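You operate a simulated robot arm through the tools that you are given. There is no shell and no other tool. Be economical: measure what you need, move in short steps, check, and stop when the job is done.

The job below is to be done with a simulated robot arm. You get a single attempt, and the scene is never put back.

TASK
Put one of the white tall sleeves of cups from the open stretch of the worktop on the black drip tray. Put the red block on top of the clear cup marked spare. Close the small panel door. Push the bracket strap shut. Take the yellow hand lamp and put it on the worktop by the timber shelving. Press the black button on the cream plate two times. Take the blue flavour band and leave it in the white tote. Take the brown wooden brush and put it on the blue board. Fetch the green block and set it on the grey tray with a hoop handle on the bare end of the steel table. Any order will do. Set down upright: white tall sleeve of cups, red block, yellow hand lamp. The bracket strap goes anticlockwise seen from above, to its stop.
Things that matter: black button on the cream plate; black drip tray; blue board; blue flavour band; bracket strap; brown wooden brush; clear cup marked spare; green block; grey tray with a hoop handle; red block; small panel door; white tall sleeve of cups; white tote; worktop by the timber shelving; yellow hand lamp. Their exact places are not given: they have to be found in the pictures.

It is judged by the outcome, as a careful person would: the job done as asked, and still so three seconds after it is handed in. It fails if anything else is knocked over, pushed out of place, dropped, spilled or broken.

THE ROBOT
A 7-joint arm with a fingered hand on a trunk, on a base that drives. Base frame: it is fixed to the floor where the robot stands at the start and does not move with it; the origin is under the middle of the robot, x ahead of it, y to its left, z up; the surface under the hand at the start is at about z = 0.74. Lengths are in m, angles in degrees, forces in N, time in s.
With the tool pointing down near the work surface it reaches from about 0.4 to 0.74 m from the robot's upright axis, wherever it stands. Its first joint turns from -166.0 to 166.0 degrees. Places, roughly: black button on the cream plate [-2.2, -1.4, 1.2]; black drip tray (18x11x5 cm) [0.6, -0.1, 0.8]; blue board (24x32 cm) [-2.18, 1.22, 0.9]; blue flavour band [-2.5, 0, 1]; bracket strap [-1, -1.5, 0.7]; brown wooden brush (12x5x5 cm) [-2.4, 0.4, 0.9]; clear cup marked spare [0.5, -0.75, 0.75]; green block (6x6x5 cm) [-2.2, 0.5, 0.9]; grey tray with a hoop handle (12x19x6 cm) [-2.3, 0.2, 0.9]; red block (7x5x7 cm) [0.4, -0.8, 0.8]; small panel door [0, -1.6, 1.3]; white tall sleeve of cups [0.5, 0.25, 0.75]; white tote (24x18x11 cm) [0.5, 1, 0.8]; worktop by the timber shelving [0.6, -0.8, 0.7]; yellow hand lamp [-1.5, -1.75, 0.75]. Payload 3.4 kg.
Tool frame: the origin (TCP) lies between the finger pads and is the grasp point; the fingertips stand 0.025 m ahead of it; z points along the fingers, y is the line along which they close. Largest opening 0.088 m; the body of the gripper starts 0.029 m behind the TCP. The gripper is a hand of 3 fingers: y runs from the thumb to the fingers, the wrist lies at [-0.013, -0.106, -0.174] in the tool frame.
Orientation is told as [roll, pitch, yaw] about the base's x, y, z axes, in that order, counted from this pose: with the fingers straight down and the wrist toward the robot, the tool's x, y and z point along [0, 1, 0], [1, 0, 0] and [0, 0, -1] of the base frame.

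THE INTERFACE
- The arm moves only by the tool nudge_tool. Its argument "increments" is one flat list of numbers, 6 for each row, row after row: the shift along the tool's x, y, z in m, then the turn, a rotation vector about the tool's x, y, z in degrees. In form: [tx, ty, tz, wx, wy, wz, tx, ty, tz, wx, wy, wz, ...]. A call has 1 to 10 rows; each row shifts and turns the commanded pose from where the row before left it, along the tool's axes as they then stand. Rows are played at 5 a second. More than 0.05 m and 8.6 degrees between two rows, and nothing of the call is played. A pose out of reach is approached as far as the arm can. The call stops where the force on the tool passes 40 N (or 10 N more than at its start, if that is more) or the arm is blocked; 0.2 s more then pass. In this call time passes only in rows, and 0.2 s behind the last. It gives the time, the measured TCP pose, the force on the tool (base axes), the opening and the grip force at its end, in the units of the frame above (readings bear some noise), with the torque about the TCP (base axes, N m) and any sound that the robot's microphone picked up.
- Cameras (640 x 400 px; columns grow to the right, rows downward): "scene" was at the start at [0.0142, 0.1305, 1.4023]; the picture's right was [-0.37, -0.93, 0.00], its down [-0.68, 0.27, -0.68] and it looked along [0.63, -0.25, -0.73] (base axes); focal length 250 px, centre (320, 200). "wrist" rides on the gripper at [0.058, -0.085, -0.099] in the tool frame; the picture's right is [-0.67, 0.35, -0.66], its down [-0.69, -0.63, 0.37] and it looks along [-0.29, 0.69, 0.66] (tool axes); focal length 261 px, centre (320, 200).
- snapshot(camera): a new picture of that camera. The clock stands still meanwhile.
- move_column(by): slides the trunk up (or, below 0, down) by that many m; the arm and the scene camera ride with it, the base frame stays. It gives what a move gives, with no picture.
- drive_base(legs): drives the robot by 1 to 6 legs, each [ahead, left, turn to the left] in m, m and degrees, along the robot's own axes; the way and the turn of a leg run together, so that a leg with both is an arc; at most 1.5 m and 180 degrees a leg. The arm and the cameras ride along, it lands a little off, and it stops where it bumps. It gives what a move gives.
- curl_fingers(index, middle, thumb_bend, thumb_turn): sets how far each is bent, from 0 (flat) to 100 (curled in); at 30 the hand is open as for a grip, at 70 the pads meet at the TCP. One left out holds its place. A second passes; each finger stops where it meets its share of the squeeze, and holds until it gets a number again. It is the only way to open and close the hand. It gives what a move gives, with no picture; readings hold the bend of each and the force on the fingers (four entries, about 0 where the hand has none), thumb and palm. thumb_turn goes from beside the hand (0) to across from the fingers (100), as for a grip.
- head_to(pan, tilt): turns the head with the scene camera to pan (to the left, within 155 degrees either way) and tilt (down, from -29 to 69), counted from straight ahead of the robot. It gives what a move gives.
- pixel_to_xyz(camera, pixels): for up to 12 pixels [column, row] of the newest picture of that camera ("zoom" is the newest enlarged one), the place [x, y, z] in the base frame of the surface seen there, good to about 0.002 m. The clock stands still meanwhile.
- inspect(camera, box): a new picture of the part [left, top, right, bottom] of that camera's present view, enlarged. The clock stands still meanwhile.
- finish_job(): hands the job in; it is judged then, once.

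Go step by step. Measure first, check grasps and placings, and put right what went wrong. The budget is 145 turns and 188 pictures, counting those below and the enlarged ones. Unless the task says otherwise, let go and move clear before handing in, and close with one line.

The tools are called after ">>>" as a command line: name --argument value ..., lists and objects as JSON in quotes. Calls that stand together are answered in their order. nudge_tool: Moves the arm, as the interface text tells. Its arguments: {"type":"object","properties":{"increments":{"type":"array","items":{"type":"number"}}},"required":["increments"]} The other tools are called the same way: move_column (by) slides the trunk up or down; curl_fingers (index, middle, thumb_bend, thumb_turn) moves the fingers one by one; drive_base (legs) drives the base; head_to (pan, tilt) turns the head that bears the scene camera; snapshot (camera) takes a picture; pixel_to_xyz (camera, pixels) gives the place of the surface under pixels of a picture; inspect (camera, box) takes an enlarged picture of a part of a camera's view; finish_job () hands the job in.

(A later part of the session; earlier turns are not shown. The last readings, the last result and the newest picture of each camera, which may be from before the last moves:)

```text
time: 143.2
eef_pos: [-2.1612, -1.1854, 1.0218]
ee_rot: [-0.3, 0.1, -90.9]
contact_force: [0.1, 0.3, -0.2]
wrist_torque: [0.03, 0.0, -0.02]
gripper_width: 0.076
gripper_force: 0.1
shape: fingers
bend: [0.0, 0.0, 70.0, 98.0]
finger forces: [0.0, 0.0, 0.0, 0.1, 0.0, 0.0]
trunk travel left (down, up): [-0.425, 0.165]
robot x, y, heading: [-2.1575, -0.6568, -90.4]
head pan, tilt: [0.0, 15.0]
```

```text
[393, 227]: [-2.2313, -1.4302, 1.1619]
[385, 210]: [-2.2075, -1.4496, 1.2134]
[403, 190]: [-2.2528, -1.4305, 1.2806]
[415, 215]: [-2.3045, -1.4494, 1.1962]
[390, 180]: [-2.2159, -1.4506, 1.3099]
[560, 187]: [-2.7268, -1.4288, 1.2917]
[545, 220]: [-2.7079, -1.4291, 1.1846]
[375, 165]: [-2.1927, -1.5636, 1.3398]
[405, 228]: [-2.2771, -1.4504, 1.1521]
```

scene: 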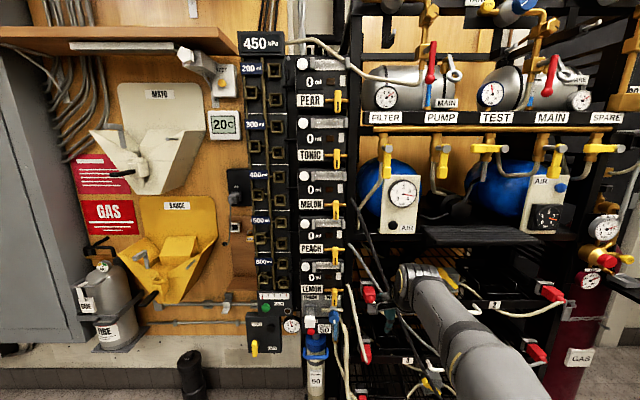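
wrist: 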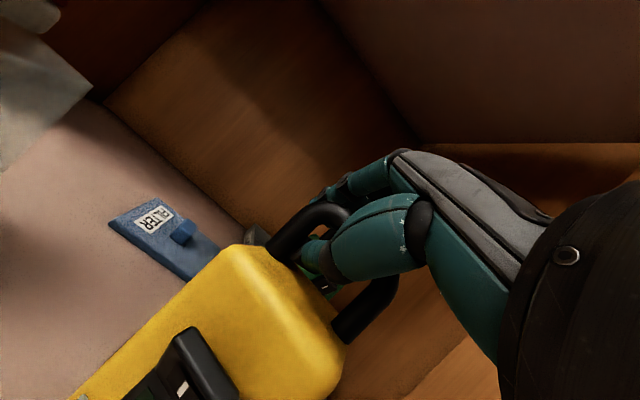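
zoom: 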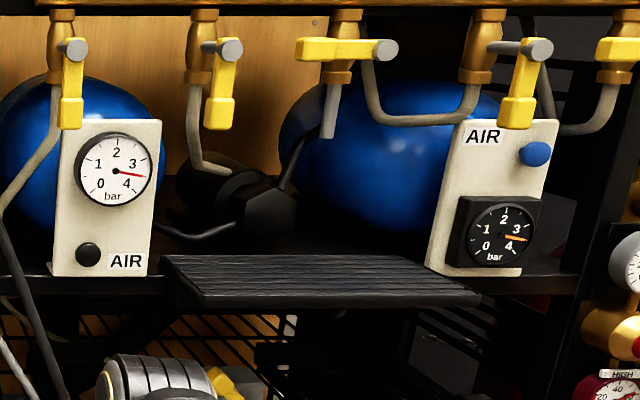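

The target is the black button at (-2.231, -1.430, 1.162) on the left cream plate (face y -1.450). I'll close the fingers, raise and advance, then pitch the tool to point forward.

>>> curl_fingers --index 68 --middle 68 --thumb_bend 68

>>> nudge_tool --increments '[-0.018, 0.02, -0.03, 0, 0, 0, -0.018, 0.02, -0.03, 0, 0, 0, -0.018, 0.02, -0.03, 0, 0, 0, -0.018, 0.02, -0.03, 0, 0, 0, 0, 0.01, -0.02, 0, 0, 0]'

>>> nudge_tool --increments '[0, 0, 0, -8.5, 0, 0, 0, 0, 0, -8.5, 0, 0, 0, 0, 0, -8.5, 0, 0, 0, 0, 0, -8.5, 0, 0, 0, 0, 0, -8.5, 0, 0, 0, 0, 0, -8.5, 0, 0, 0, 0, 0, -8.5, 0, 0, 0, 0, 0, -8.5, 0, 0, 0, 0, 0, -8.5, 0, 0, 0, 0, 0, -8.5, 0, 0]'

>>> snapshot --camera "wrist"

>>> snapshot --camera "scene"

```text
time: 144.2
eef_pos: [-2.1605, -1.1866, 1.0232]
ee_rot: [-0.3, 0.0, -90.9]
contact_force: [0.1, 0.5, -0.7]
wrist_torque: [-0.03, -0.02, 0.02]
gripper_width: 0.0025
gripper_force: 0.1
shape: fingers
bend: [68.0, 68.0, 68.0, 98.0]
finger forces: [0.1, 0.0, 0.0, 0.0, 0.0, 0.1]
trunk travel left (down, up): [-0.425, 0.165]
robot x, y, heading: [-2.1529, -0.6563, -90.0]
head pan, tilt: [0.0, 15.0]
```

```text
time: 145.4
eef_pos: [-2.2337, -1.2573, 1.1402]
ee_rot: [-0.2, 0.1, -90.9]
contact_force: [-0.4, 0.4, 0.0]
wrist_torque: [0.0, -0.02, 0.04]
gripper_width: 0.0022
gripper_force: 0.0
shape: fingers
bend: [68.0, 68.0, 68.0, 98.0]
finger forces: [0.0, 0.0, 0.1, 0.0, 0.0, 0.1]
out of reach, approached as far as the arm can: row 4, 5
trunk travel left (down, up): [-0.425, 0.165]
robot x, y, heading: [-2.1557, -0.6579, -90.2]
head pan, tilt: [0.0, 15.0]
```

```text
time: 147.6
eef_pos: [-2.239, -1.255, 1.1401]
ee_rot: [-5.2, -85.0, -85.3]
contact_force: [0.4, 0.8, 0.6]
wrist_torque: [0.04, -0.02, -0.04]
gripper_width: 0.0023
gripper_force: 0.1
shape: fingers
bend: [68.0, 68.0, 68.0, 98.0]
finger forces: [0.1, 0.0, 0.1, 0.0, 0.0, 0.0]
out of reach, approached as far as the arm can: row 10
trunk travel left (down, up): [-0.425, 0.165]
robot x, y, heading: [-2.1543, -0.6574, -90.3]
head pan, tilt: [0.0, 15.0]
```

```text
99 pictures are left
```

wrist: 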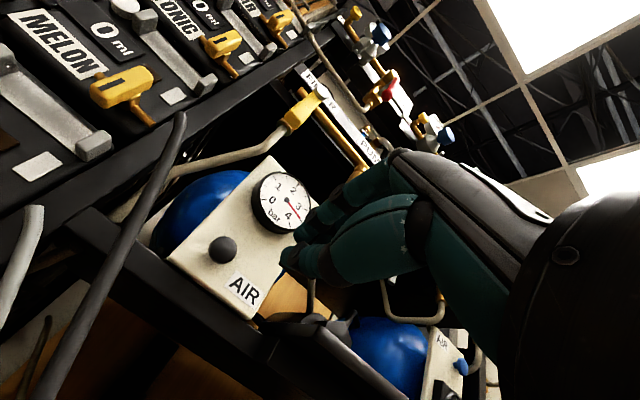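

```text
98 pictures are left
```

scene: 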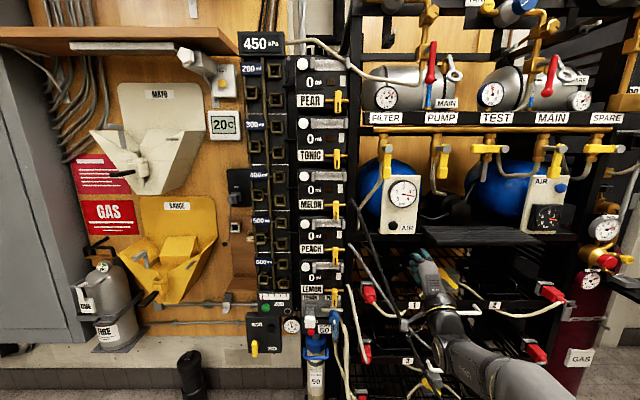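

Button visible at wrist (222,248). I'll complete the pitch and advance 6 cm, then read the pose.

>>> nudge_tool --increments '[0, 0, 0.03, -5, 0, 0, 0, 0, 0.03, 0, 0, 0]'

>>> snapshot --camera "wrist"

>>> pixel_to_xyz --camera "wrist" --pixels '[[300, 250], [290, 262], [310, 235]]'

```text
time: 148.2
eef_pos: [-2.2521, -1.3147, 1.1386]
ee_rot: [-80.4, -89.5, -10.0]
contact_force: [-0.8, -0.9, -0.1]
wrist_torque: [0.0, -0.02, 0.0]
gripper_width: 0.0026
gripper_force: 0.1
shape: fingers
bend: [68.0, 68.0, 68.0, 98.0]
finger forces: [0.0, 0.0, 0.1, 0.0, 0.1, 0.0]
out of reach, approached as far as the arm can: row 1
trunk travel left (down, up): [-0.425, 0.165]
robot x, y, heading: [-2.1547, -0.6563, -90.1]
head pan, tilt: [0.0, 15.0]
```

```text
97 pictures are left
```

wrist: 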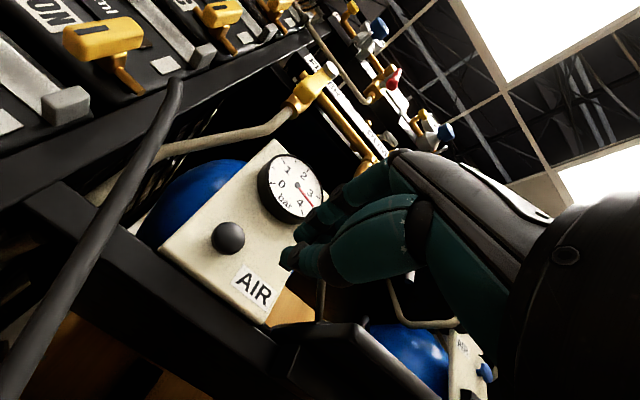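

```text
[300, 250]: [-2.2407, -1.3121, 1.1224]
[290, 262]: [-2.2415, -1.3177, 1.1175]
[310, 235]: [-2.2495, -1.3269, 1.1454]
```

Fingertips track the TCP. I'll shift left 2 cm, up 2.3 cm, and advance to about 2 cm from the button.

>>> nudge_tool --increments '[0.01, 0.012, 0.02, 0, 0, 0, 0.011, 0.011, 0.02, 0, 0, 0, 0, 0, 0.025, 0, 0, 0]'

>>> inspect --camera "wrist" --box '[180, 140, 420, 320]'

```text
time: 149.0
eef_pos: [-2.2518, -1.38, 1.1648]
ee_rot: [-79.9, -89.5, -10.8]
contact_force: [-0.2, -0.7, -0.7]
wrist_torque: [0.03, -0.01, 0.01]
gripper_width: 0.0026
gripper_force: 0.1
shape: fingers
bend: [68.0, 68.0, 68.0, 98.0]
finger forces: [0.0, 0.1, 0.0, 0.0, 0.0, 0.0]
out of reach, approached as far as the arm can: row 1, 2
trunk travel left (down, up): [-0.425, 0.165]
robot x, y, heading: [-2.1522, -0.655, -90.2]
head pan, tilt: [0.0, 15.0]
```

```text
2.22 times, centred on (300, 230) of wrist
```

zoom: 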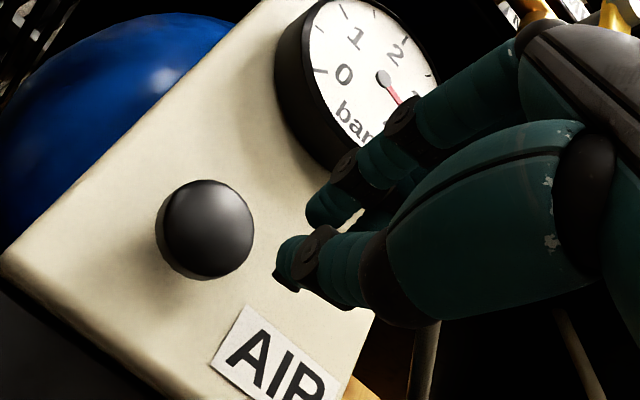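

The x shift didn't take because of reach limits. I'll repeat it now.

>>> nudge_tool --increments '[0.01, 0, 0, 0, 0, 0, 0.01, 0, 0, 0, 0, 0]'

>>> inspect --camera "wrist" --box '[180, 140, 420, 320]'

>>> pixel_to_xyz --camera "zoom" --pixels '[[280, 280], [320, 210], [210, 230], [300, 265], [345, 180]]'

```text
time: 149.6
eef_pos: [-2.2446, -1.3818, 1.1677]
ee_rot: [-84.9, -89.5, -5.4]
contact_force: [-0.7, 0.2, -1.2]
wrist_torque: [0.0, 0.02, 0.02]
gripper_width: 0.0026
gripper_force: 0.1
shape: fingers
bend: [68.0, 68.0, 68.0, 98.0]
finger forces: [0.1, 0.1, 0.1, 0.1, 0.0, 0.0]
out of reach, approached as far as the arm can: row 1, 2
trunk travel left (down, up): [-0.425, 0.165]
robot x, y, heading: [-2.1531, -0.6568, -90.2]
head pan, tilt: [0.0, 15.0]
```

```text
2.22 times, centred on (300, 230) of wrist
```

zoom: 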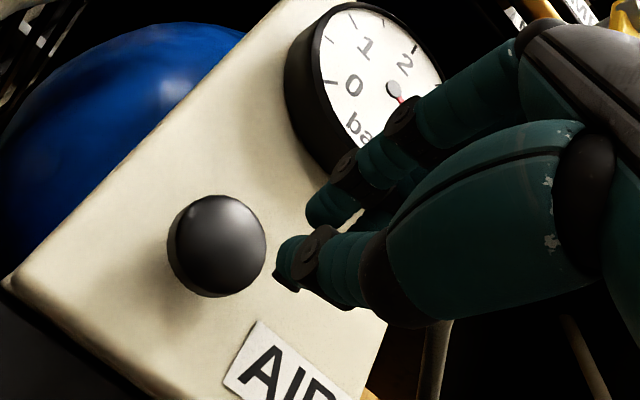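

```text
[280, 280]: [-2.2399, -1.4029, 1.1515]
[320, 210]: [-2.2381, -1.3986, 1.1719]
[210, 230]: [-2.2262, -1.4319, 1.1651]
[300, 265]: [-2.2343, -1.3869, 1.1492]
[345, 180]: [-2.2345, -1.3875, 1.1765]
```

Fingertips are at x≈-2.24 to -2.26 and the button centre at -2.231. I'll shift the base left 1.5 cm, then press forward.

>>> drive_base --legs '[[0, 0.015, 0]]'

>>> nudge_tool --increments '[0, 0, 0.015, 0, 0, 0, 0, 0, 0.008, 0, 0, 0, 0, 0, 0.004, 0, 0, 0]'

>>> inspect --camera "wrist" --box '[180, 140, 420, 320]'

```text
time: 150.3
eef_pos: [-2.2305, -1.3819, 1.1686]
ee_rot: [-82.9, -89.5, -7.5]
contact_force: [0.4, 0.1, 0.4]
wrist_torque: [0.0, 0.04, 0.0]
gripper_width: 0.0027
gripper_force: 0.2
shape: fingers
bend: [68.0, 68.0, 68.0, 98.0]
finger forces: [0.0, 0.0, 0.1, 0.0, 0.1, 0.0]
trunk travel left (down, up): [-0.425, 0.165]
robot x, y, heading: [-2.1392, -0.6569, -90.1]
head pan, tilt: [0.0, 15.0]
```

```text
time: 151.1
eef_pos: [-2.2304, -1.4095, 1.1694]
ee_rot: [-83.0, -89.6, -7.4]
contact_force: [-0.2, 1.9, -0.8]
wrist_torque: [0.02, 0.0, 0.0]
gripper_width: 0.0027
gripper_force: 1.3
shape: fingers
bend: [68.0, 68.0, 68.0, 98.0]
finger forces: [0.2, 0.1, 0.1, 0.0, 1.6, 0.0]
trunk travel left (down, up): [-0.425, 0.165]
robot x, y, heading: [-2.1415, -0.6549, -90.0]
head pan, tilt: [0.0, 15.0]
heard: click
```

```text
2.22 times, centred on (300, 230) of wrist
```

zoom: 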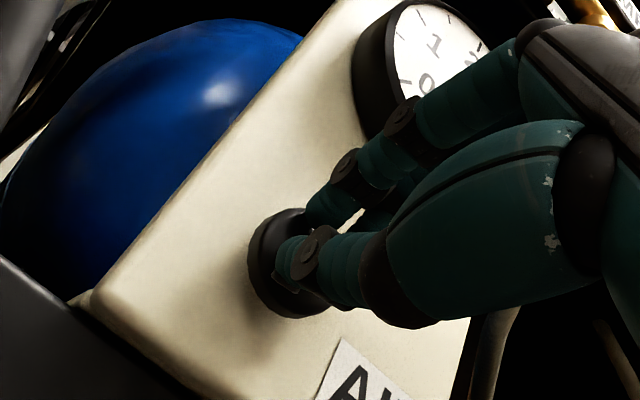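

One click heard, so that's the first press. I'll back off 2.5 cm to release, then press again the same way.

>>> nudge_tool --increments '[0, 0, -0.015, 0, 0, 0, 0, 0, -0.012, 0, 0, 0, 0, 0, 0, 0, 0, 0]'

>>> nudge_tool --increments '[0, 0, 0.015, 0, 0, 0, 0, 0, 0.008, 0, 0, 0, 0, 0, 0.004, 0, 0, 0]'

```text
time: 151.9
eef_pos: [-2.2318, -1.3819, 1.1689]
ee_rot: [-82.2, -89.5, -8.2]
contact_force: [0.0, -0.3, 0.8]
wrist_torque: [-0.03, -0.03, -0.04]
gripper_width: 0.0026
gripper_force: 0.0
shape: fingers
bend: [68.0, 68.0, 68.0, 98.0]
finger forces: [0.0, 0.0, 0.0, 0.0, 0.1, 0.0]
trunk travel left (down, up): [-0.425, 0.165]
robot x, y, heading: [-2.137, -0.6555, -90.2]
head pan, tilt: [0.0, 15.0]
```

```text
time: 152.7
eef_pos: [-2.231, -1.4089, 1.1694]
ee_rot: [-83.2, -89.7, -7.3]
contact_force: [0.0, 1.9, -1.2]
wrist_torque: [0.01, 0.03, 0.0]
gripper_width: 0.0023
gripper_force: 1.0
shape: fingers
bend: [68.0, 68.0, 68.0, 98.0]
finger forces: [0.1, 0.0, 0.0, 0.0, 1.4, 0.0]
trunk travel left (down, up): [-0.425, 0.165]
robot x, y, heading: [-2.1397, -0.6584, -90.3]
head pan, tilt: [0.0, 15.0]
heard: click
```

Second click heard. I'll back off, level the tool, and drive to face the steel table.

>>> nudge_tool --increments '[0, 0, -0.04, 0, 0, 0, 0, 0, -0.04, 0, 0, 0, 0, 0, -0.04, 0, 0, 0]'

>>> drive_base --legs '[[-0.25, 0, 0], [0, 0.65, 0], [0, 0, -90]]'

>>> nudge_tool --increments '[0, 0, 0, 8.5, 0, 0, 0, 0, 0, 8.5, 0, 0, 0, 0, 0, 8.5, 0, 0, 0, 0, 0, 8.5, 0, 0, 0, 0, 0, 8.5, 0, 0, 0, 0, 0, 8.5, 0, 0, 0, 0, 0, 8.5, 0, 0, 0, 0, 0, 8.5, 0, 0, 0, 0, 0, 8.5, 0, 0, 0, 0, 0, 8.5, 0, 0]'

>>> head_to --pan -20 --tilt 30

>>> snapshot --camera "scene"

```text
time: 153.5
eef_pos: [-2.2276, -1.2866, 1.1686]
ee_rot: [-82.2, -89.4, -8.0]
contact_force: [0.7, 1.0, -0.3]
wrist_torque: [-0.04, -0.01, 0.01]
gripper_width: 0.0022
gripper_force: 0.0
shape: fingers
bend: [68.0, 68.0, 68.0, 98.0]
finger forces: [0.1, 0.0, 0.1, 0.0, 0.0, 0.0]
trunk travel left (down, up): [-0.425, 0.165]
robot x, y, heading: [-2.1396, -0.6586, -90.0]
head pan, tilt: [0.0, 15.0]
```

```text
time: 162.4
eef_pos: [-2.1218, -0.3169, 1.1694]
ee_rot: [-80.3, -89.5, -100.4]
contact_force: [-0.5, 0.2, -0.1]
wrist_torque: [0.0, 0.01, 0.0]
gripper_width: 0.0024
gripper_force: 0.0
shape: fingers
bend: [68.0, 68.0, 68.0, 98.0]
finger forces: [0.0, 0.0, 0.0, 0.1, 0.1, 0.0]
trunk travel left (down, up): [-0.425, 0.165]
robot x, y, heading: [-1.4934, -0.4133, 179.1]
head pan, tilt: [0.0, 15.0]
```

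```text
time: 164.6
eef_pos: [-2.1054, -0.3292, 1.1422]
ee_rot: [-0.6, -4.8, 179.3]
contact_force: [-0.8, -0.1, 0.1]
wrist_torque: [0.0, -0.01, 0.03]
gripper_width: 0.0021
gripper_force: 0.0
shape: fingers
bend: [68.0, 68.0, 68.0, 98.0]
finger forces: [0.0, 0.0, 0.0, 0.0, 0.0, 0.0]
out of reach, approached as far as the arm can: row 10
trunk travel left (down, up): [-0.425, 0.165]
robot x, y, heading: [-1.4907, -0.4115, 179.6]
head pan, tilt: [0.0, 15.0]
```

```text
time: 165.4
eef_pos: [-2.1065, -0.328, 1.1433]
ee_rot: [-0.5, -5.0, 179.4]
contact_force: [-0.8, 0.3, -1.0]
wrist_torque: [-0.01, 0.02, -0.01]
gripper_width: 0.0023
gripper_force: 0.1
shape: fingers
bend: [68.0, 68.0, 68.0, 98.0]
finger forces: [0.0, 0.0, 0.0, 0.1, 0.0, 0.0]
trunk travel left (down, up): [-0.425, 0.165]
robot x, y, heading: [-1.489, -0.4157, 179.2]
head pan, tilt: [-20.0, 30.0]
```

```text
93 pictures are left
```

scene: 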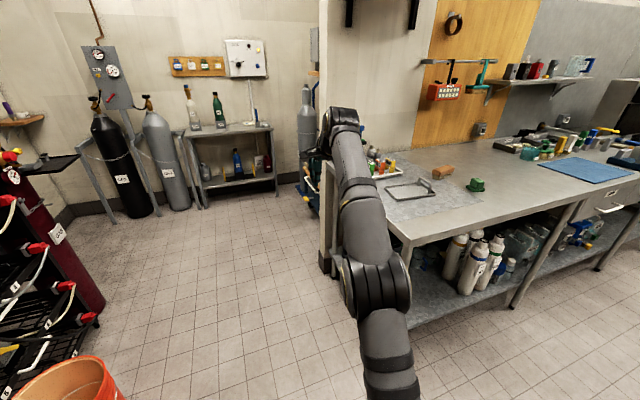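

The table shows the hooped tray (410,190), brush (442,172), green block (476,184), and blue board (585,170). I'll retract slightly and strafe right to face them.

>>> nudge_tool --increments '[0, -0.04, 0, 5, 0, 0, 0, -0.04, 0, 0, 0, 0, 0, -0.04, 0, 0, 0, 0]'

>>> drive_base --legs '[[0, -0.75, 0.6]]'

>>> head_to --pan 0 --tilt 35

>>> snapshot --camera "scene"

>>> snapshot --camera "wrist"

```text
time: 166.2
eef_pos: [-1.9844, -0.3314, 1.1384]
ee_rot: [-0.5, 0.2, 179.4]
contact_force: [-0.1, -0.3, 0.0]
wrist_torque: [-0.01, -0.01, -0.01]
gripper_width: 0.002
gripper_force: 0.0
shape: fingers
bend: [68.0, 68.0, 68.0, 98.0]
finger forces: [0.0, 0.0, 0.0, 0.0, 0.0, 0.1]
trunk travel left (down, up): [-0.425, 0.165]
robot x, y, heading: [-1.4901, -0.4134, 179.6]
head pan, tilt: [-20.0, 30.0]
```

```text
time: 170.3
eef_pos: [-1.987, 0.4097, 1.1398]
ee_rot: [-0.5, 0.1, -179.2]
contact_force: [-0.3, 0.4, -1.2]
wrist_torque: [-0.01, -0.01, 0.0]
gripper_width: 0.0023
gripper_force: 0.0
shape: fingers
bend: [68.0, 68.0, 68.0, 98.0]
finger forces: [0.0, 0.1, 0.0, 0.0, 0.0, 0.0]
trunk travel left (down, up): [-0.425, 0.165]
robot x, y, heading: [-1.493, 0.3394, -179.7]
head pan, tilt: [-20.0, 30.0]
```

```text
time: 171.1
eef_pos: [-1.988, 0.4099, 1.1397]
ee_rot: [-0.5, 0.1, -179.1]
contact_force: [-0.6, -0.3, 0.3]
wrist_torque: [0.03, 0.01, -0.02]
gripper_width: 0.0025
gripper_force: 0.1
shape: fingers
bend: [68.0, 68.0, 68.0, 98.0]
finger forces: [0.0, 0.1, 0.0, 0.1, 0.1, 0.0]
trunk travel left (down, up): [-0.425, 0.165]
robot x, y, heading: [-1.4895, 0.3422, -179.3]
head pan, tilt: [0.0, 35.0]
```

```text
92 pictures are left
```

scene: 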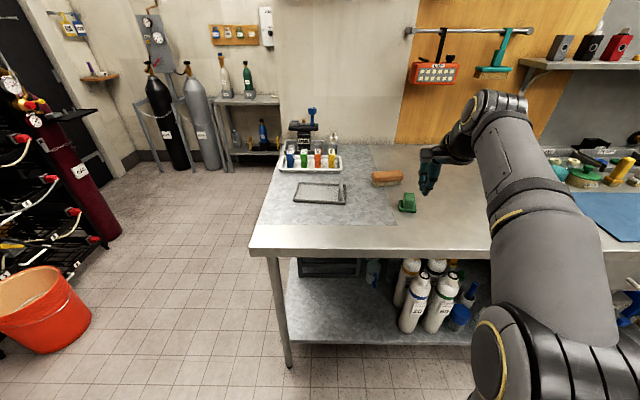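

```text
91 pictures are left
```

wrist: 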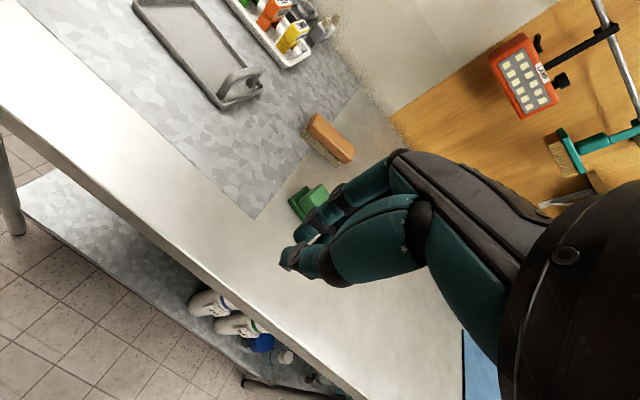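

I'll zoom on the tray, colored bands, brush and green block, and measure.

>>> inspect --camera "scene" --box '[270, 100, 430, 220]'

>>> pixel_to_xyz --camera "scene" --pixels '[[407, 198], [407, 208], [400, 205], [414, 205], [388, 175], [375, 180], [402, 176], [320, 195], [345, 190], [295, 203], [345, 204], [303, 182]]'

>>> inspect --camera "wrist" --box '[120, 0, 370, 240]'

```text
3.33 times, centred on (350, 160) of scene
```

zoom: 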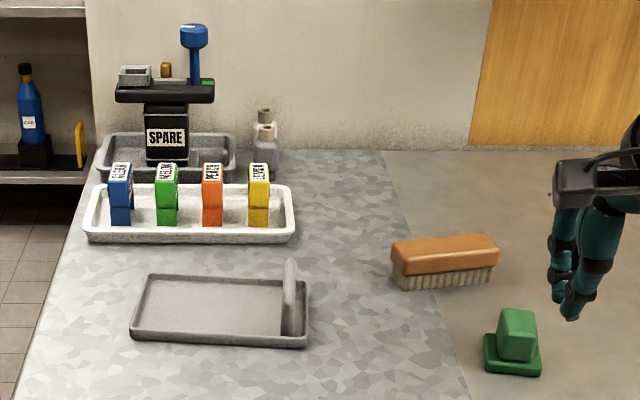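

```text
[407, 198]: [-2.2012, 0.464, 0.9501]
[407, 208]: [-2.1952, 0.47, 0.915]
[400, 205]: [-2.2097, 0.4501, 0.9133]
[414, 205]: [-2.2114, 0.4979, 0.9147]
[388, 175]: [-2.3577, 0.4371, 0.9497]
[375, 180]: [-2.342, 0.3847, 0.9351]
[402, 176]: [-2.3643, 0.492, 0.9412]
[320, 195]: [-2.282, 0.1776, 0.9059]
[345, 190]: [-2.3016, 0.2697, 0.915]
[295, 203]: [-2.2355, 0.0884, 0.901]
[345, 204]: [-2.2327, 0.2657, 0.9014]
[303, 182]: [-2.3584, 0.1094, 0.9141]
```

```text
1.67 times, centred on (245, 120) of wrist
```

zoom: 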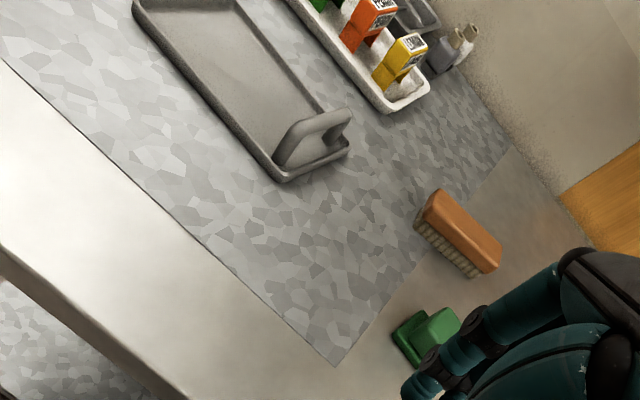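

Table top is z≈0.90. I'll measure the green block finely.

>>> inspect --camera "scene" --box '[360, 165, 430, 220]'

>>> pixel_to_xyz --camera "zoom" --pixels '[[395, 300], [420, 285], [450, 290], [455, 325], [400, 330], [355, 345], [465, 380], [475, 350], [360, 375], [410, 340], [430, 310], [355, 325]]'

```text
7.27 times, centred on (395, 192) of scene
```

zoom: 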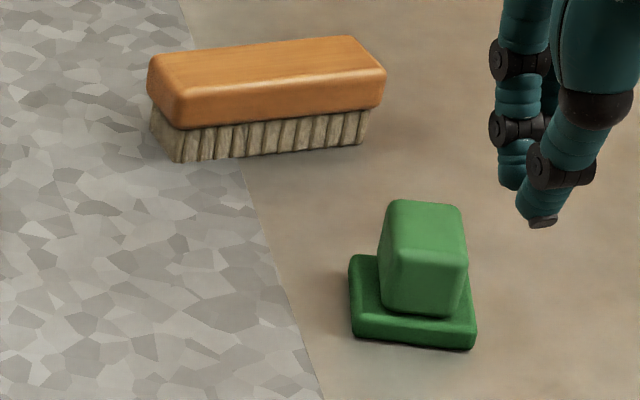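

```text
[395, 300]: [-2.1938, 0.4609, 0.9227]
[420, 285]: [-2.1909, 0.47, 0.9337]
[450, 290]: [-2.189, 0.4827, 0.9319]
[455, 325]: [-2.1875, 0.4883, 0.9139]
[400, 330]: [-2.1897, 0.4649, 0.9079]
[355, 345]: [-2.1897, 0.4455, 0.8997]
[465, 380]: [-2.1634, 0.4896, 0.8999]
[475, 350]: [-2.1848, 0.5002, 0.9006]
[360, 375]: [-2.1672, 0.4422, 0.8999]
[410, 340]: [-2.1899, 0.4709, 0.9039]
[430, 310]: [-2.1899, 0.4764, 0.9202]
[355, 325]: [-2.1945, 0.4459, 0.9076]
```

Green knob centre is (-2.213, 0.4725), top 0.95; tray spans x -2.36 to -2.235, y 0.09–0.27 with floor 0.906. I'll drive 13 cm closer, open, and go above the block.

>>> drive_base --legs '[[0.13, 0, 0]]'

>>> curl_fingers --index 30 --middle 30 --thumb_bend 30

>>> nudge_tool --increments '[-0.02, 0.032, 0.03, 0, 0, 0, -0.02, 0.032, 0.03, 0, 0, 0, -0.02, 0.03, 0.03, 0, 0, 0]'

>>> snapshot --camera "wrist"

```text
time: 172.4
eef_pos: [-2.1168, 0.4058, 1.1389]
ee_rot: [-0.5, 0.1, -179.1]
contact_force: [0.0, -0.5, 0.1]
wrist_torque: [0.01, 0.02, -0.02]
gripper_width: 0.0024
gripper_force: 0.0
shape: fingers
bend: [68.0, 68.0, 68.0, 98.0]
finger forces: [0.0, 0.1, 0.0, 0.0, 0.0, 0.0]
trunk travel left (down, up): [-0.425, 0.165]
robot x, y, heading: [-1.62, 0.3384, -179.3]
head pan, tilt: [0.0, 35.0]
```

```text
time: 173.4
eef_pos: [-2.1171, 0.4079, 1.1383]
ee_rot: [-0.5, 0.2, -179.2]
contact_force: [-0.1, -0.5, -0.1]
wrist_torque: [0.0, 0.0, -0.05]
gripper_width: 0.0844
gripper_force: 0.1
shape: fingers
bend: [30.0, 30.0, 30.0, 98.0]
finger forces: [0.1, 0.0, 0.0, 0.0, 0.0, 0.0]
trunk travel left (down, up): [-0.425, 0.165]
robot x, y, heading: [-1.6216, 0.3385, -179.1]
head pan, tilt: [0.0, 35.0]
```

```text
time: 174.2
eef_pos: [-2.2109, 0.4663, 1.0491]
ee_rot: [-0.5, 0.0, -179.1]
contact_force: [-0.4, 0.0, 0.0]
wrist_torque: [0.03, 0.0, 0.01]
gripper_width: 0.0843
gripper_force: 0.0
shape: fingers
bend: [30.0, 30.0, 30.0, 98.0]
finger forces: [0.0, 0.1, 0.1, 0.1, 0.0, 0.0]
trunk travel left (down, up): [-0.425, 0.165]
robot x, y, heading: [-1.6219, 0.3393, -179.2]
head pan, tilt: [0.0, 35.0]
```

```text
87 pictures are left
```

wrist: 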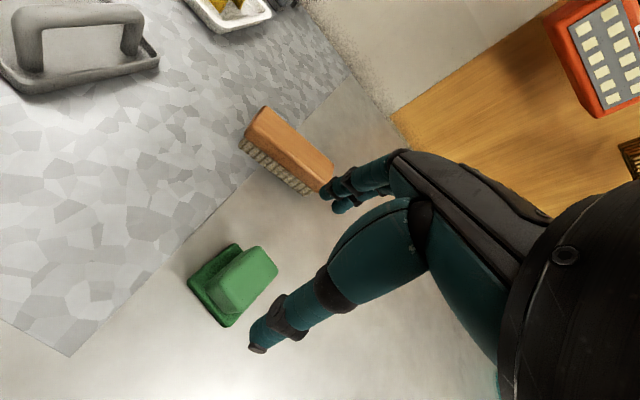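

I'll measure the knob top from the wrist to centre the descent.

>>> pixel_to_xyz --camera "wrist" --pixels '[[262, 250], [272, 268], [240, 300], [225, 285], [250, 275], [190, 283], [225, 325], [236, 243]]'

```text
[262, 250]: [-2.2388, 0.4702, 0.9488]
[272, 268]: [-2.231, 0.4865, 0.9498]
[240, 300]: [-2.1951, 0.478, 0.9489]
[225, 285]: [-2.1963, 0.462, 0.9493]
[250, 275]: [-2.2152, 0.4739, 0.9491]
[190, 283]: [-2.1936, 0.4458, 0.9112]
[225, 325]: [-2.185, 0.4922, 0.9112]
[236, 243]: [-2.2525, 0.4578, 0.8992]
```

Knob centre (-2.215, 0.474), turned about 10°. I'll align, descend and close.

>>> nudge_tool --increments '[-0.008, 0.0044, 0.03, 0, 0, 8, 0, 0, 0.04, 0, 0, 0, 0, 0, 0.032, 0, 0, 0]'

>>> curl_fingers --index 62 --middle 62 --thumb_bend 62

>>> nudge_tool --increments '[0, 0, -0.04, 0, 0, 0, 0, 0, -0.045, 0, 0, 0, 0, 0, -0.045, 0, 0, 0]'

>>> snapshot --camera "wrist"

```text
time: 175.0
eef_pos: [-2.2173, 0.4753, 0.9466]
ee_rot: [-0.5, 0.0, 172.9]
contact_force: [0.7, 0.0, 0.1]
wrist_torque: [0.0, 0.01, 0.0]
gripper_width: 0.0843
gripper_force: 0.1
shape: fingers
bend: [30.0, 30.0, 30.0, 98.0]
finger forces: [0.1, 0.0, 0.0, 0.1, 0.0, 0.0]
trunk travel left (down, up): [-0.425, 0.165]
robot x, y, heading: [-1.6184, 0.337, -179.2]
head pan, tilt: [0.0, 35.0]
```

```text
time: 176.0
eef_pos: [-2.2176, 0.4764, 0.9478]
ee_rot: [-0.5, 0.0, 172.9]
contact_force: [-1.3, -0.9, 0.7]
wrist_torque: [0.02, 0.06, 0.0]
gripper_width: 0.0443
gripper_force: 15.2
shape: fingers
bend: [50.0, 54.0, 50.0, 96.0]
finger forces: [9.1, 6.3, 0.0, 0.0, 14.9, 0.1]
trunk travel left (down, up): [-0.425, 0.165]
robot x, y, heading: [-1.6237, 0.3402, -179.4]
head pan, tilt: [0.0, 35.0]
```

```text
time: 176.8
eef_pos: [-2.2152, 0.4757, 1.078]
ee_rot: [-0.5, 0.0, 173.0]
contact_force: [0.4, -0.2, -0.5]
wrist_torque: [0.0, 0.0, 0.03]
gripper_width: 0.0442
gripper_force: 14.3
shape: fingers
bend: [51.0, 55.0, 50.0, 96.0]
finger forces: [9.0, 5.9, 0.0, 0.0, 14.8, 0.1]
trunk travel left (down, up): [-0.425, 0.165]
robot x, y, heading: [-1.622, 0.3413, -179.1]
head pan, tilt: [0.0, 35.0]
```

```text
86 pictures are left
```

wrist: 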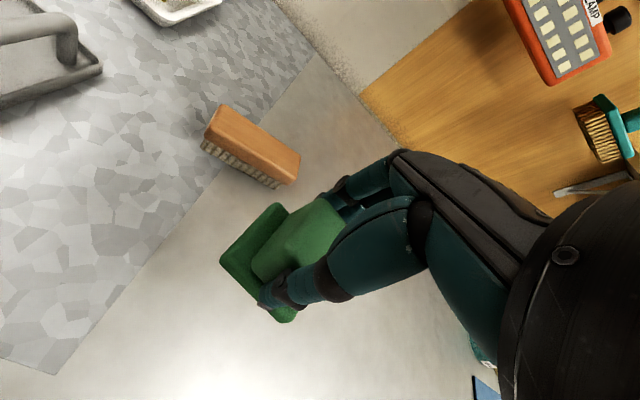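

The green block is held. I'll carry it over the tray.

>>> nudge_tool --increments '[0, 0, 0, 0, 0, -8, 0.0437, 0.0114, 0, 0, 0, 0, 0.0437, 0.0114, 0, 0, 0, 0, 0.0437, 0.0114, 0, 0, 0, 0, 0.0437, 0.0114, 0, 0, 0, 0, 0.0437, 0.0114, 0, 0, 0, 0, 0.0437, 0.0114, 0, 0, 0, 0, 0.0437, 0.0114, 0, 0, 0, 0]'

>>> snapshot --camera "wrist"

>>> snapshot --camera "scene"

>>> pixel_to_xyz --camera "scene" --pixels '[[290, 215], [300, 195], [310, 205], [330, 210], [340, 195], [345, 215], [320, 220]]'

```text
time: 178.6
eef_pos: [-2.2632, 0.1719, 1.0561]
ee_rot: [-0.6, 0.1, -179.2]
contact_force: [0.0, 0.4, -1.0]
wrist_torque: [0.02, 0.0, 0.03]
gripper_width: 0.0435
gripper_force: 14.5
shape: fingers
bend: [51.0, 55.0, 50.0, 96.0]
finger forces: [8.7, 5.7, 0.1, 0.1, 14.3, 0.0]
out of reach, approached as far as the arm can: row 7, 8
trunk travel left (down, up): [-0.425, 0.165]
robot x, y, heading: [-1.624, 0.3398, -179.1]
head pan, tilt: [0.0, 35.0]
```

```text
85 pictures are left
```

wrist: 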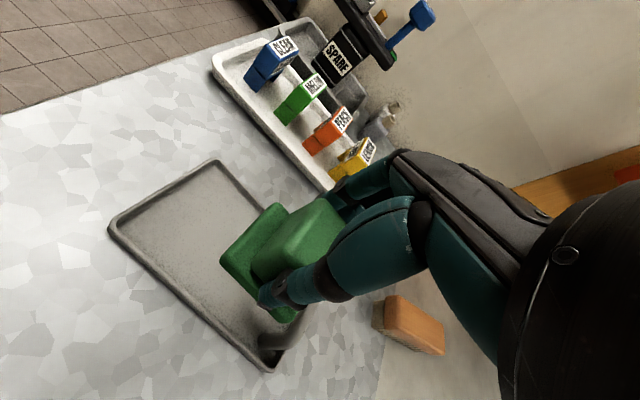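

```text
84 pictures are left
```

scene: 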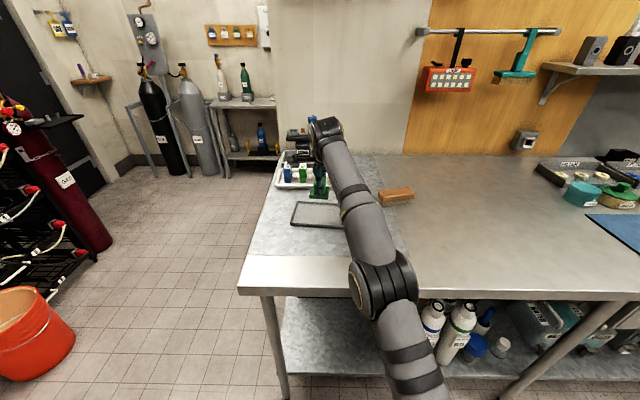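

```text
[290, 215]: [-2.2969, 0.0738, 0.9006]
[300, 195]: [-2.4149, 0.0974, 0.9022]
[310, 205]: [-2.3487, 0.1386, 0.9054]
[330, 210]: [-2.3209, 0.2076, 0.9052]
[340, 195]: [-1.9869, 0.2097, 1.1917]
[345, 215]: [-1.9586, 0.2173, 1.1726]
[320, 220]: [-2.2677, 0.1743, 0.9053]
```

I'll measure the tray corners from the wrist for a precise target.

>>> pixel_to_xyz --camera "wrist" --pixels '[[110, 230], [214, 162], [266, 368], [170, 220], [200, 270], [255, 345], [240, 340], [130, 232], [215, 175]]'

```text
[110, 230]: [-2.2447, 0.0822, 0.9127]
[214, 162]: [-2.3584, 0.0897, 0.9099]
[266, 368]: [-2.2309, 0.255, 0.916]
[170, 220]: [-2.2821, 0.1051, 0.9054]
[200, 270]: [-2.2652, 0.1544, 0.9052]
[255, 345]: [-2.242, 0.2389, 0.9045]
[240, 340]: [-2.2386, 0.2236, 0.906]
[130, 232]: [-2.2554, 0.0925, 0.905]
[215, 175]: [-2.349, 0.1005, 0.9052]
```

Tray centre of free area is (-2.30, 0.165). Descending (this also restores reach).

>>> nudge_tool --increments '[0, 0, 0.03, 0, 0, 0, 0, 0, 0.03, 0, 0, 0, 0, 0, 0.03, 0, 0, 0]'

>>> snapshot --camera "wrist"

```text
time: 179.4
eef_pos: [-2.2616, 0.1738, 0.9649]
ee_rot: [-0.5, 0.2, -179.1]
contact_force: [-0.2, 0.0, -0.2]
wrist_torque: [-0.04, -0.02, -0.01]
gripper_width: 0.0435
gripper_force: 14.7
shape: fingers
bend: [51.0, 55.0, 50.0, 96.0]
finger forces: [8.7, 5.6, 0.0, 0.1, 14.2, 0.1]
trunk travel left (down, up): [-0.425, 0.165]
robot x, y, heading: [-1.6206, 0.3432, -179.2]
head pan, tilt: [0.0, 35.0]
```

```text
83 pictures are left
```

wrist: 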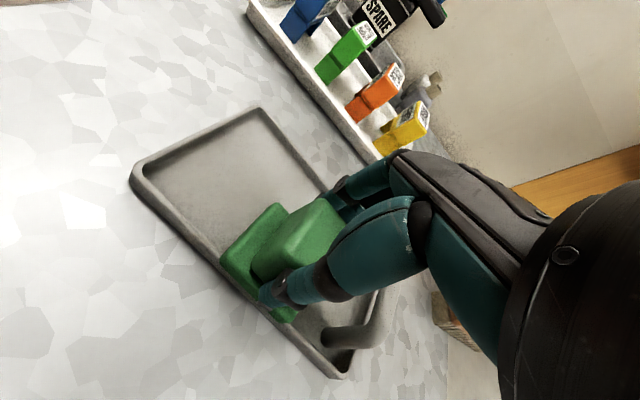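

I'm 3.5 cm short in x, so I'll move forward now at this lower height.

>>> nudge_tool --increments '[0.006, 0.02, 0, 0, 0, 0, 0.004, 0.015, 0, 0, 0, 0]'

>>> snapshot --camera "wrist"

```text
time: 180.0
eef_pos: [-2.2963, 0.1621, 0.9657]
ee_rot: [-0.6, 0.1, -179.1]
contact_force: [-0.4, 0.3, -0.3]
wrist_torque: [-0.01, -0.02, -0.01]
gripper_width: 0.0437
gripper_force: 13.7
shape: fingers
bend: [51.0, 55.0, 50.0, 96.0]
finger forces: [8.6, 5.6, 0.0, 0.1, 14.2, 0.0]
trunk travel left (down, up): [-0.425, 0.165]
robot x, y, heading: [-1.6221, 0.3413, -179.4]
head pan, tilt: [0.0, 35.0]
```

```text
82 pictures are left
```

wrist: 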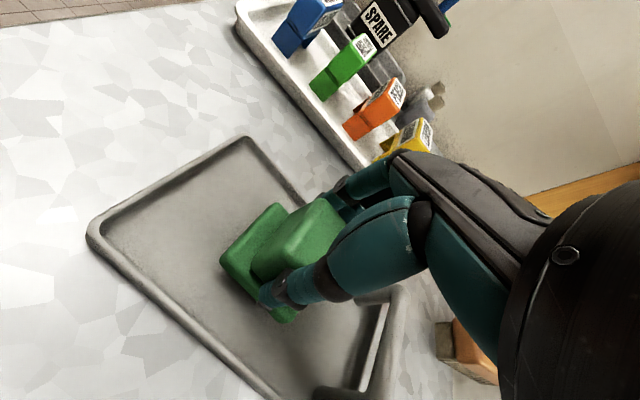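

Well inside the tray. Lowering to contact and releasing.

>>> nudge_tool --increments '[0, 0, 0.009, 0, 0, 0, 0, 0, 0.003, 0, 0, 0]'

>>> nudge_tool --increments '[0, 0, 0.002, 0, 0, 0]'

```text
time: 180.6
eef_pos: [-2.2966, 0.1626, 0.9542]
ee_rot: [-0.5, 0.1, -179.1]
contact_force: [-0.1, -0.4, -0.4]
wrist_torque: [0.04, 0.01, -0.01]
gripper_width: 0.0438
gripper_force: 14.7
shape: fingers
bend: [51.0, 55.0, 50.0, 96.0]
finger forces: [8.7, 5.6, 0.0, 0.0, 14.2, 0.0]
trunk travel left (down, up): [-0.425, 0.165]
robot x, y, heading: [-1.6228, 0.3365, -179.2]
head pan, tilt: [0.0, 35.0]
```

```text
time: 181.0
eef_pos: [-2.2976, 0.1615, 0.9515]
ee_rot: [-0.5, 0.0, -179.1]
contact_force: [-0.6, 0.1, 1.6]
wrist_torque: [0.03, 0.03, 0.02]
gripper_width: 0.0438
gripper_force: 14.2
shape: fingers
bend: [51.0, 55.0, 50.0, 96.0]
finger forces: [8.5, 5.9, 0.1, 0.0, 14.4, 0.1]
trunk travel left (down, up): [-0.425, 0.165]
robot x, y, heading: [-1.6181, 0.3371, -179.5]
head pan, tilt: [0.0, 35.0]
```

Contact made. Open and rise, then retract.

>>> curl_fingers --index 30 --middle 30 --thumb_bend 30

>>> nudge_tool --increments '[0, 0, -0.03, 0, 0, 0, 0, -0.005, -0.04, 0, 0, 0, 0, -0.03, -0.03, 0, 0, 0, -0.02, -0.03, -0.03, 0, 0, 0, -0.045, 0, 0, 0, 0, 0, -0.045, 0, 0, 0, 0, 0]'

>>> snapshot --camera "wrist"

>>> inspect --camera "scene" --box '[260, 100, 420, 240]'

```text
time: 182.0
eef_pos: [-2.2968, 0.1625, 0.9515]
ee_rot: [-0.4, 0.0, -179.0]
contact_force: [0.9, 0.0, -0.4]
wrist_torque: [-0.03, 0.0, 0.02]
gripper_width: 0.0845
gripper_force: 0.0
shape: fingers
bend: [30.0, 30.0, 30.0, 97.0]
finger forces: [0.1, 0.0, 0.1, 0.0, 0.0, 0.1]
trunk travel left (down, up): [-0.425, 0.165]
robot x, y, heading: [-1.6227, 0.3387, -179.2]
head pan, tilt: [0.0, 35.0]
```

```text
time: 183.4
eef_pos: [-2.2291, 0.2747, 1.0706]
ee_rot: [-0.5, 0.1, -179.1]
contact_force: [-0.7, -0.8, -1.0]
wrist_torque: [0.0, 0.0, -0.02]
gripper_width: 0.0845
gripper_force: 0.1
shape: fingers
bend: [30.0, 30.0, 30.0, 97.0]
finger forces: [0.1, 0.0, 0.2, 0.0, 0.0, 0.1]
out of reach, approached as far as the arm can: row 2
trunk travel left (down, up): [-0.425, 0.165]
robot x, y, heading: [-1.6229, 0.3391, -179.3]
head pan, tilt: [0.0, 35.0]
```

```text
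81 pictures are left
```

wrist: 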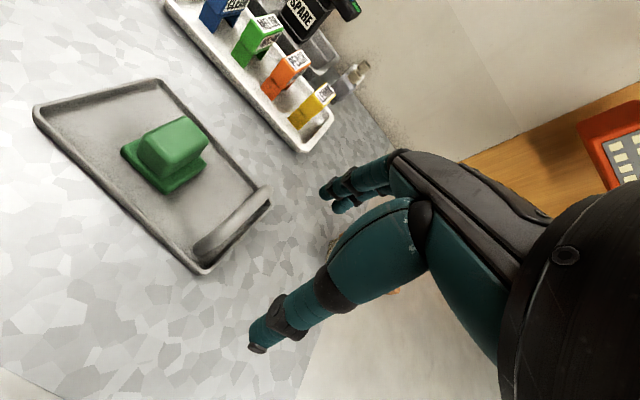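

```text
2.86 times, centred on (340, 170) of scene
```

zoom: 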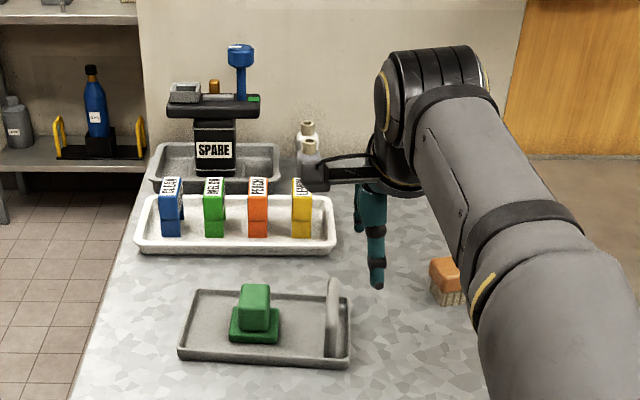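

The green block is in the tray. Next the brush: I need the table's front edge to see how close I can drive.

>>> snapshot --camera "scene"

>>> pixel_to_xyz --camera "scene" --pixels '[[300, 257], [300, 275], [300, 288], [270, 340], [310, 330], [600, 215], [630, 230], [560, 290], [385, 200], [400, 195], [450, 260], [590, 220]]'

```text
79 pictures are left
```

scene: 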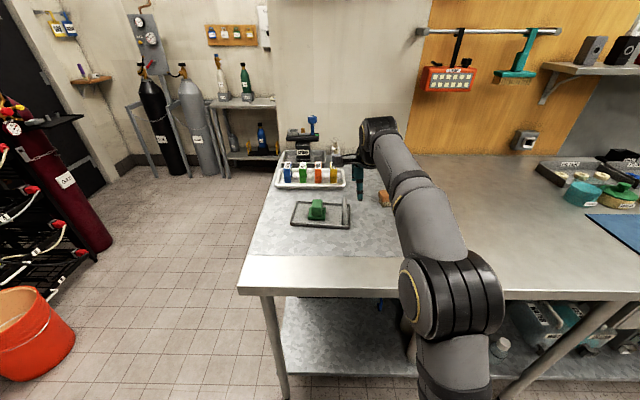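

```text
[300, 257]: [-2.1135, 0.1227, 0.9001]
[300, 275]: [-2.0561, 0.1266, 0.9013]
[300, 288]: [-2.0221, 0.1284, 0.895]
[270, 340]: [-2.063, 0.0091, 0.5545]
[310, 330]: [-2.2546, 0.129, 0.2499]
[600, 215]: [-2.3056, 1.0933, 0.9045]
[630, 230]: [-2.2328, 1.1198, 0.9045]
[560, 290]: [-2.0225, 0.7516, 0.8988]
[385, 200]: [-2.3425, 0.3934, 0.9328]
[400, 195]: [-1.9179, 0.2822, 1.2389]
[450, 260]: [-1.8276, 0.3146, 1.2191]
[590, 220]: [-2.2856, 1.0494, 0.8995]
```

Table edge is x=-2.022, so I can go 9 cm closer. I'll drive forward and right to be square with the brush.

>>> drive_base --legs '[[0.09, -0.1, 0]]'

>>> snapshot --camera "wrist"

>>> inspect --camera "scene" --box '[280, 120, 440, 240]'

```text
time: 184.7
eef_pos: [-2.3211, 0.3717, 1.0708]
ee_rot: [-0.5, 0.0, -179.0]
contact_force: [0.4, 0.9, 0.6]
wrist_torque: [-0.01, -0.01, 0.0]
gripper_width: 0.0847
gripper_force: 0.1
shape: fingers
bend: [30.0, 30.0, 30.0, 97.0]
finger forces: [0.1, 0.0, 0.0, 0.0, 0.0, 0.1]
trunk travel left (down, up): [-0.425, 0.165]
robot x, y, heading: [-1.7111, 0.4363, -178.9]
head pan, tilt: [0.0, 35.0]
```

```text
78 pictures are left
```

wrist: 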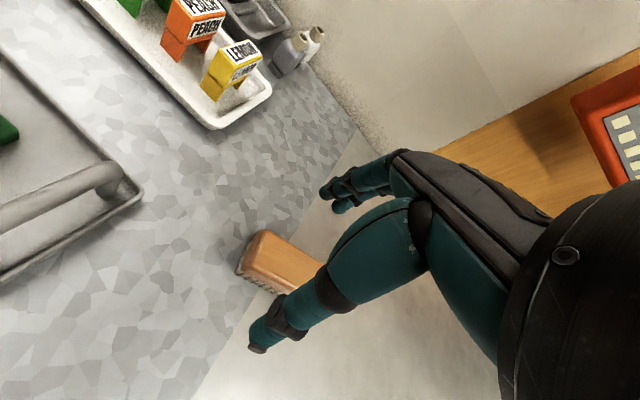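

```text
3.33 times, centred on (360, 180) of scene
```

zoom: 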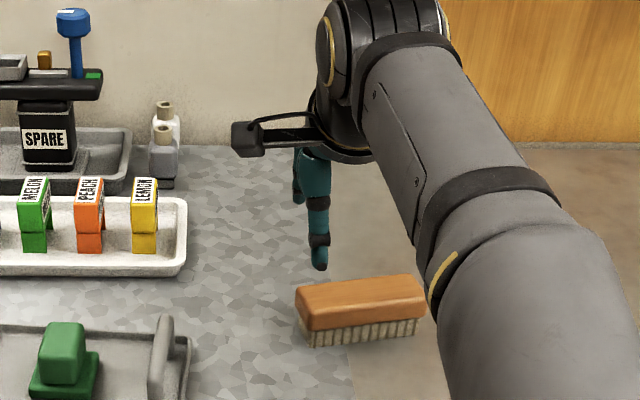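

>>> pixel_to_xyz --camera "zoom" --pixels '[[300, 292], [415, 278], [310, 325], [424, 312], [360, 300], [305, 340], [418, 335], [300, 325]]'

>>> pixel_to_xyz --camera "wrist" --pixels '[[262, 232], [245, 262], [270, 260], [285, 290], [315, 262]]'

```text
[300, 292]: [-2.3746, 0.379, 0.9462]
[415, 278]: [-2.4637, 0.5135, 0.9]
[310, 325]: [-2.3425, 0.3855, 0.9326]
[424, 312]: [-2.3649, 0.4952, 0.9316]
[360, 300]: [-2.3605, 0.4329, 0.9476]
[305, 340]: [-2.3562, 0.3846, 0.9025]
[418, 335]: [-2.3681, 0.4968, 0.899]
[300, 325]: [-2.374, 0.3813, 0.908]
```

```text
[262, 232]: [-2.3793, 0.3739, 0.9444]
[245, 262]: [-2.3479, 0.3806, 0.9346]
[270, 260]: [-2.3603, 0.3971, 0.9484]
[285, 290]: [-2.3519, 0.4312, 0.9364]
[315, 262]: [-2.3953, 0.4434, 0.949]
```

Brush centre is about (-2.375, 0.437), yawed ~11° anticlockwise, top 0.949. I'll move over it, align and descend to z≈0.942.

>>> nudge_tool --increments '[-0.033, 0.015, 0.035, 0, 0, 0, -0.032, 0.015, 0.035, 0, 0, 0, 0, 0.024, 0, 0, 0, -5.5, 0, 0, 0, 0, 0, -5.5]'

>>> snapshot --camera "wrist"

```text
refused: row 1 steps farther than a row can; nothing moved
```

```text
76 pictures are left
```

wrist: 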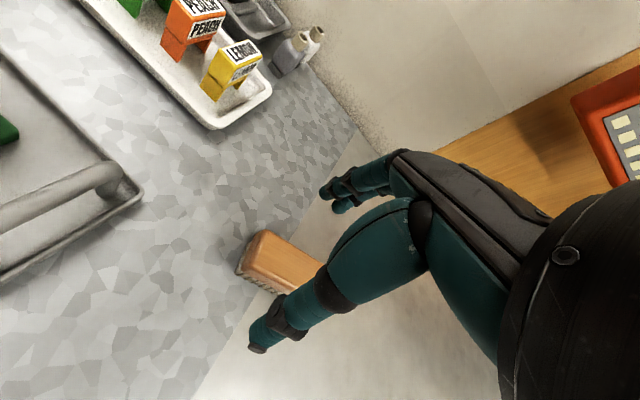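

The first row was slightly too long, so I'll split it.

>>> nudge_tool --increments '[-0.022, 0.01, 0.023, 0, 0, 0, -0.022, 0.01, 0.023, 0, 0, 0, -0.021, 0.01, 0.024, 0, 0, 0, 0, 0.024, 0, 0, 0, -5.5, 0, 0, 0, 0, 0, -5.5]'

>>> snapshot --camera "wrist"

```text
time: 185.9
eef_pos: [-2.3759, 0.4377, 1.0015]
ee_rot: [-0.5, 0.1, -168.0]
contact_force: [-0.1, 0.9, 0.5]
wrist_torque: [-0.01, -0.01, 0.0]
gripper_width: 0.0846
gripper_force: 0.0
shape: fingers
bend: [30.0, 30.0, 30.0, 97.0]
finger forces: [0.0, 0.0, 0.0, 0.0, 0.0, 0.0]
trunk travel left (down, up): [-0.425, 0.165]
robot x, y, heading: [-1.7159, 0.44, -179.3]
head pan, tilt: [0.0, 35.0]
```

```text
75 pictures are left
```

wrist: 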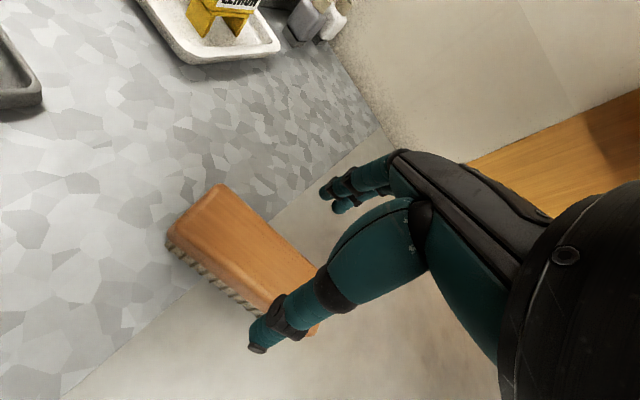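

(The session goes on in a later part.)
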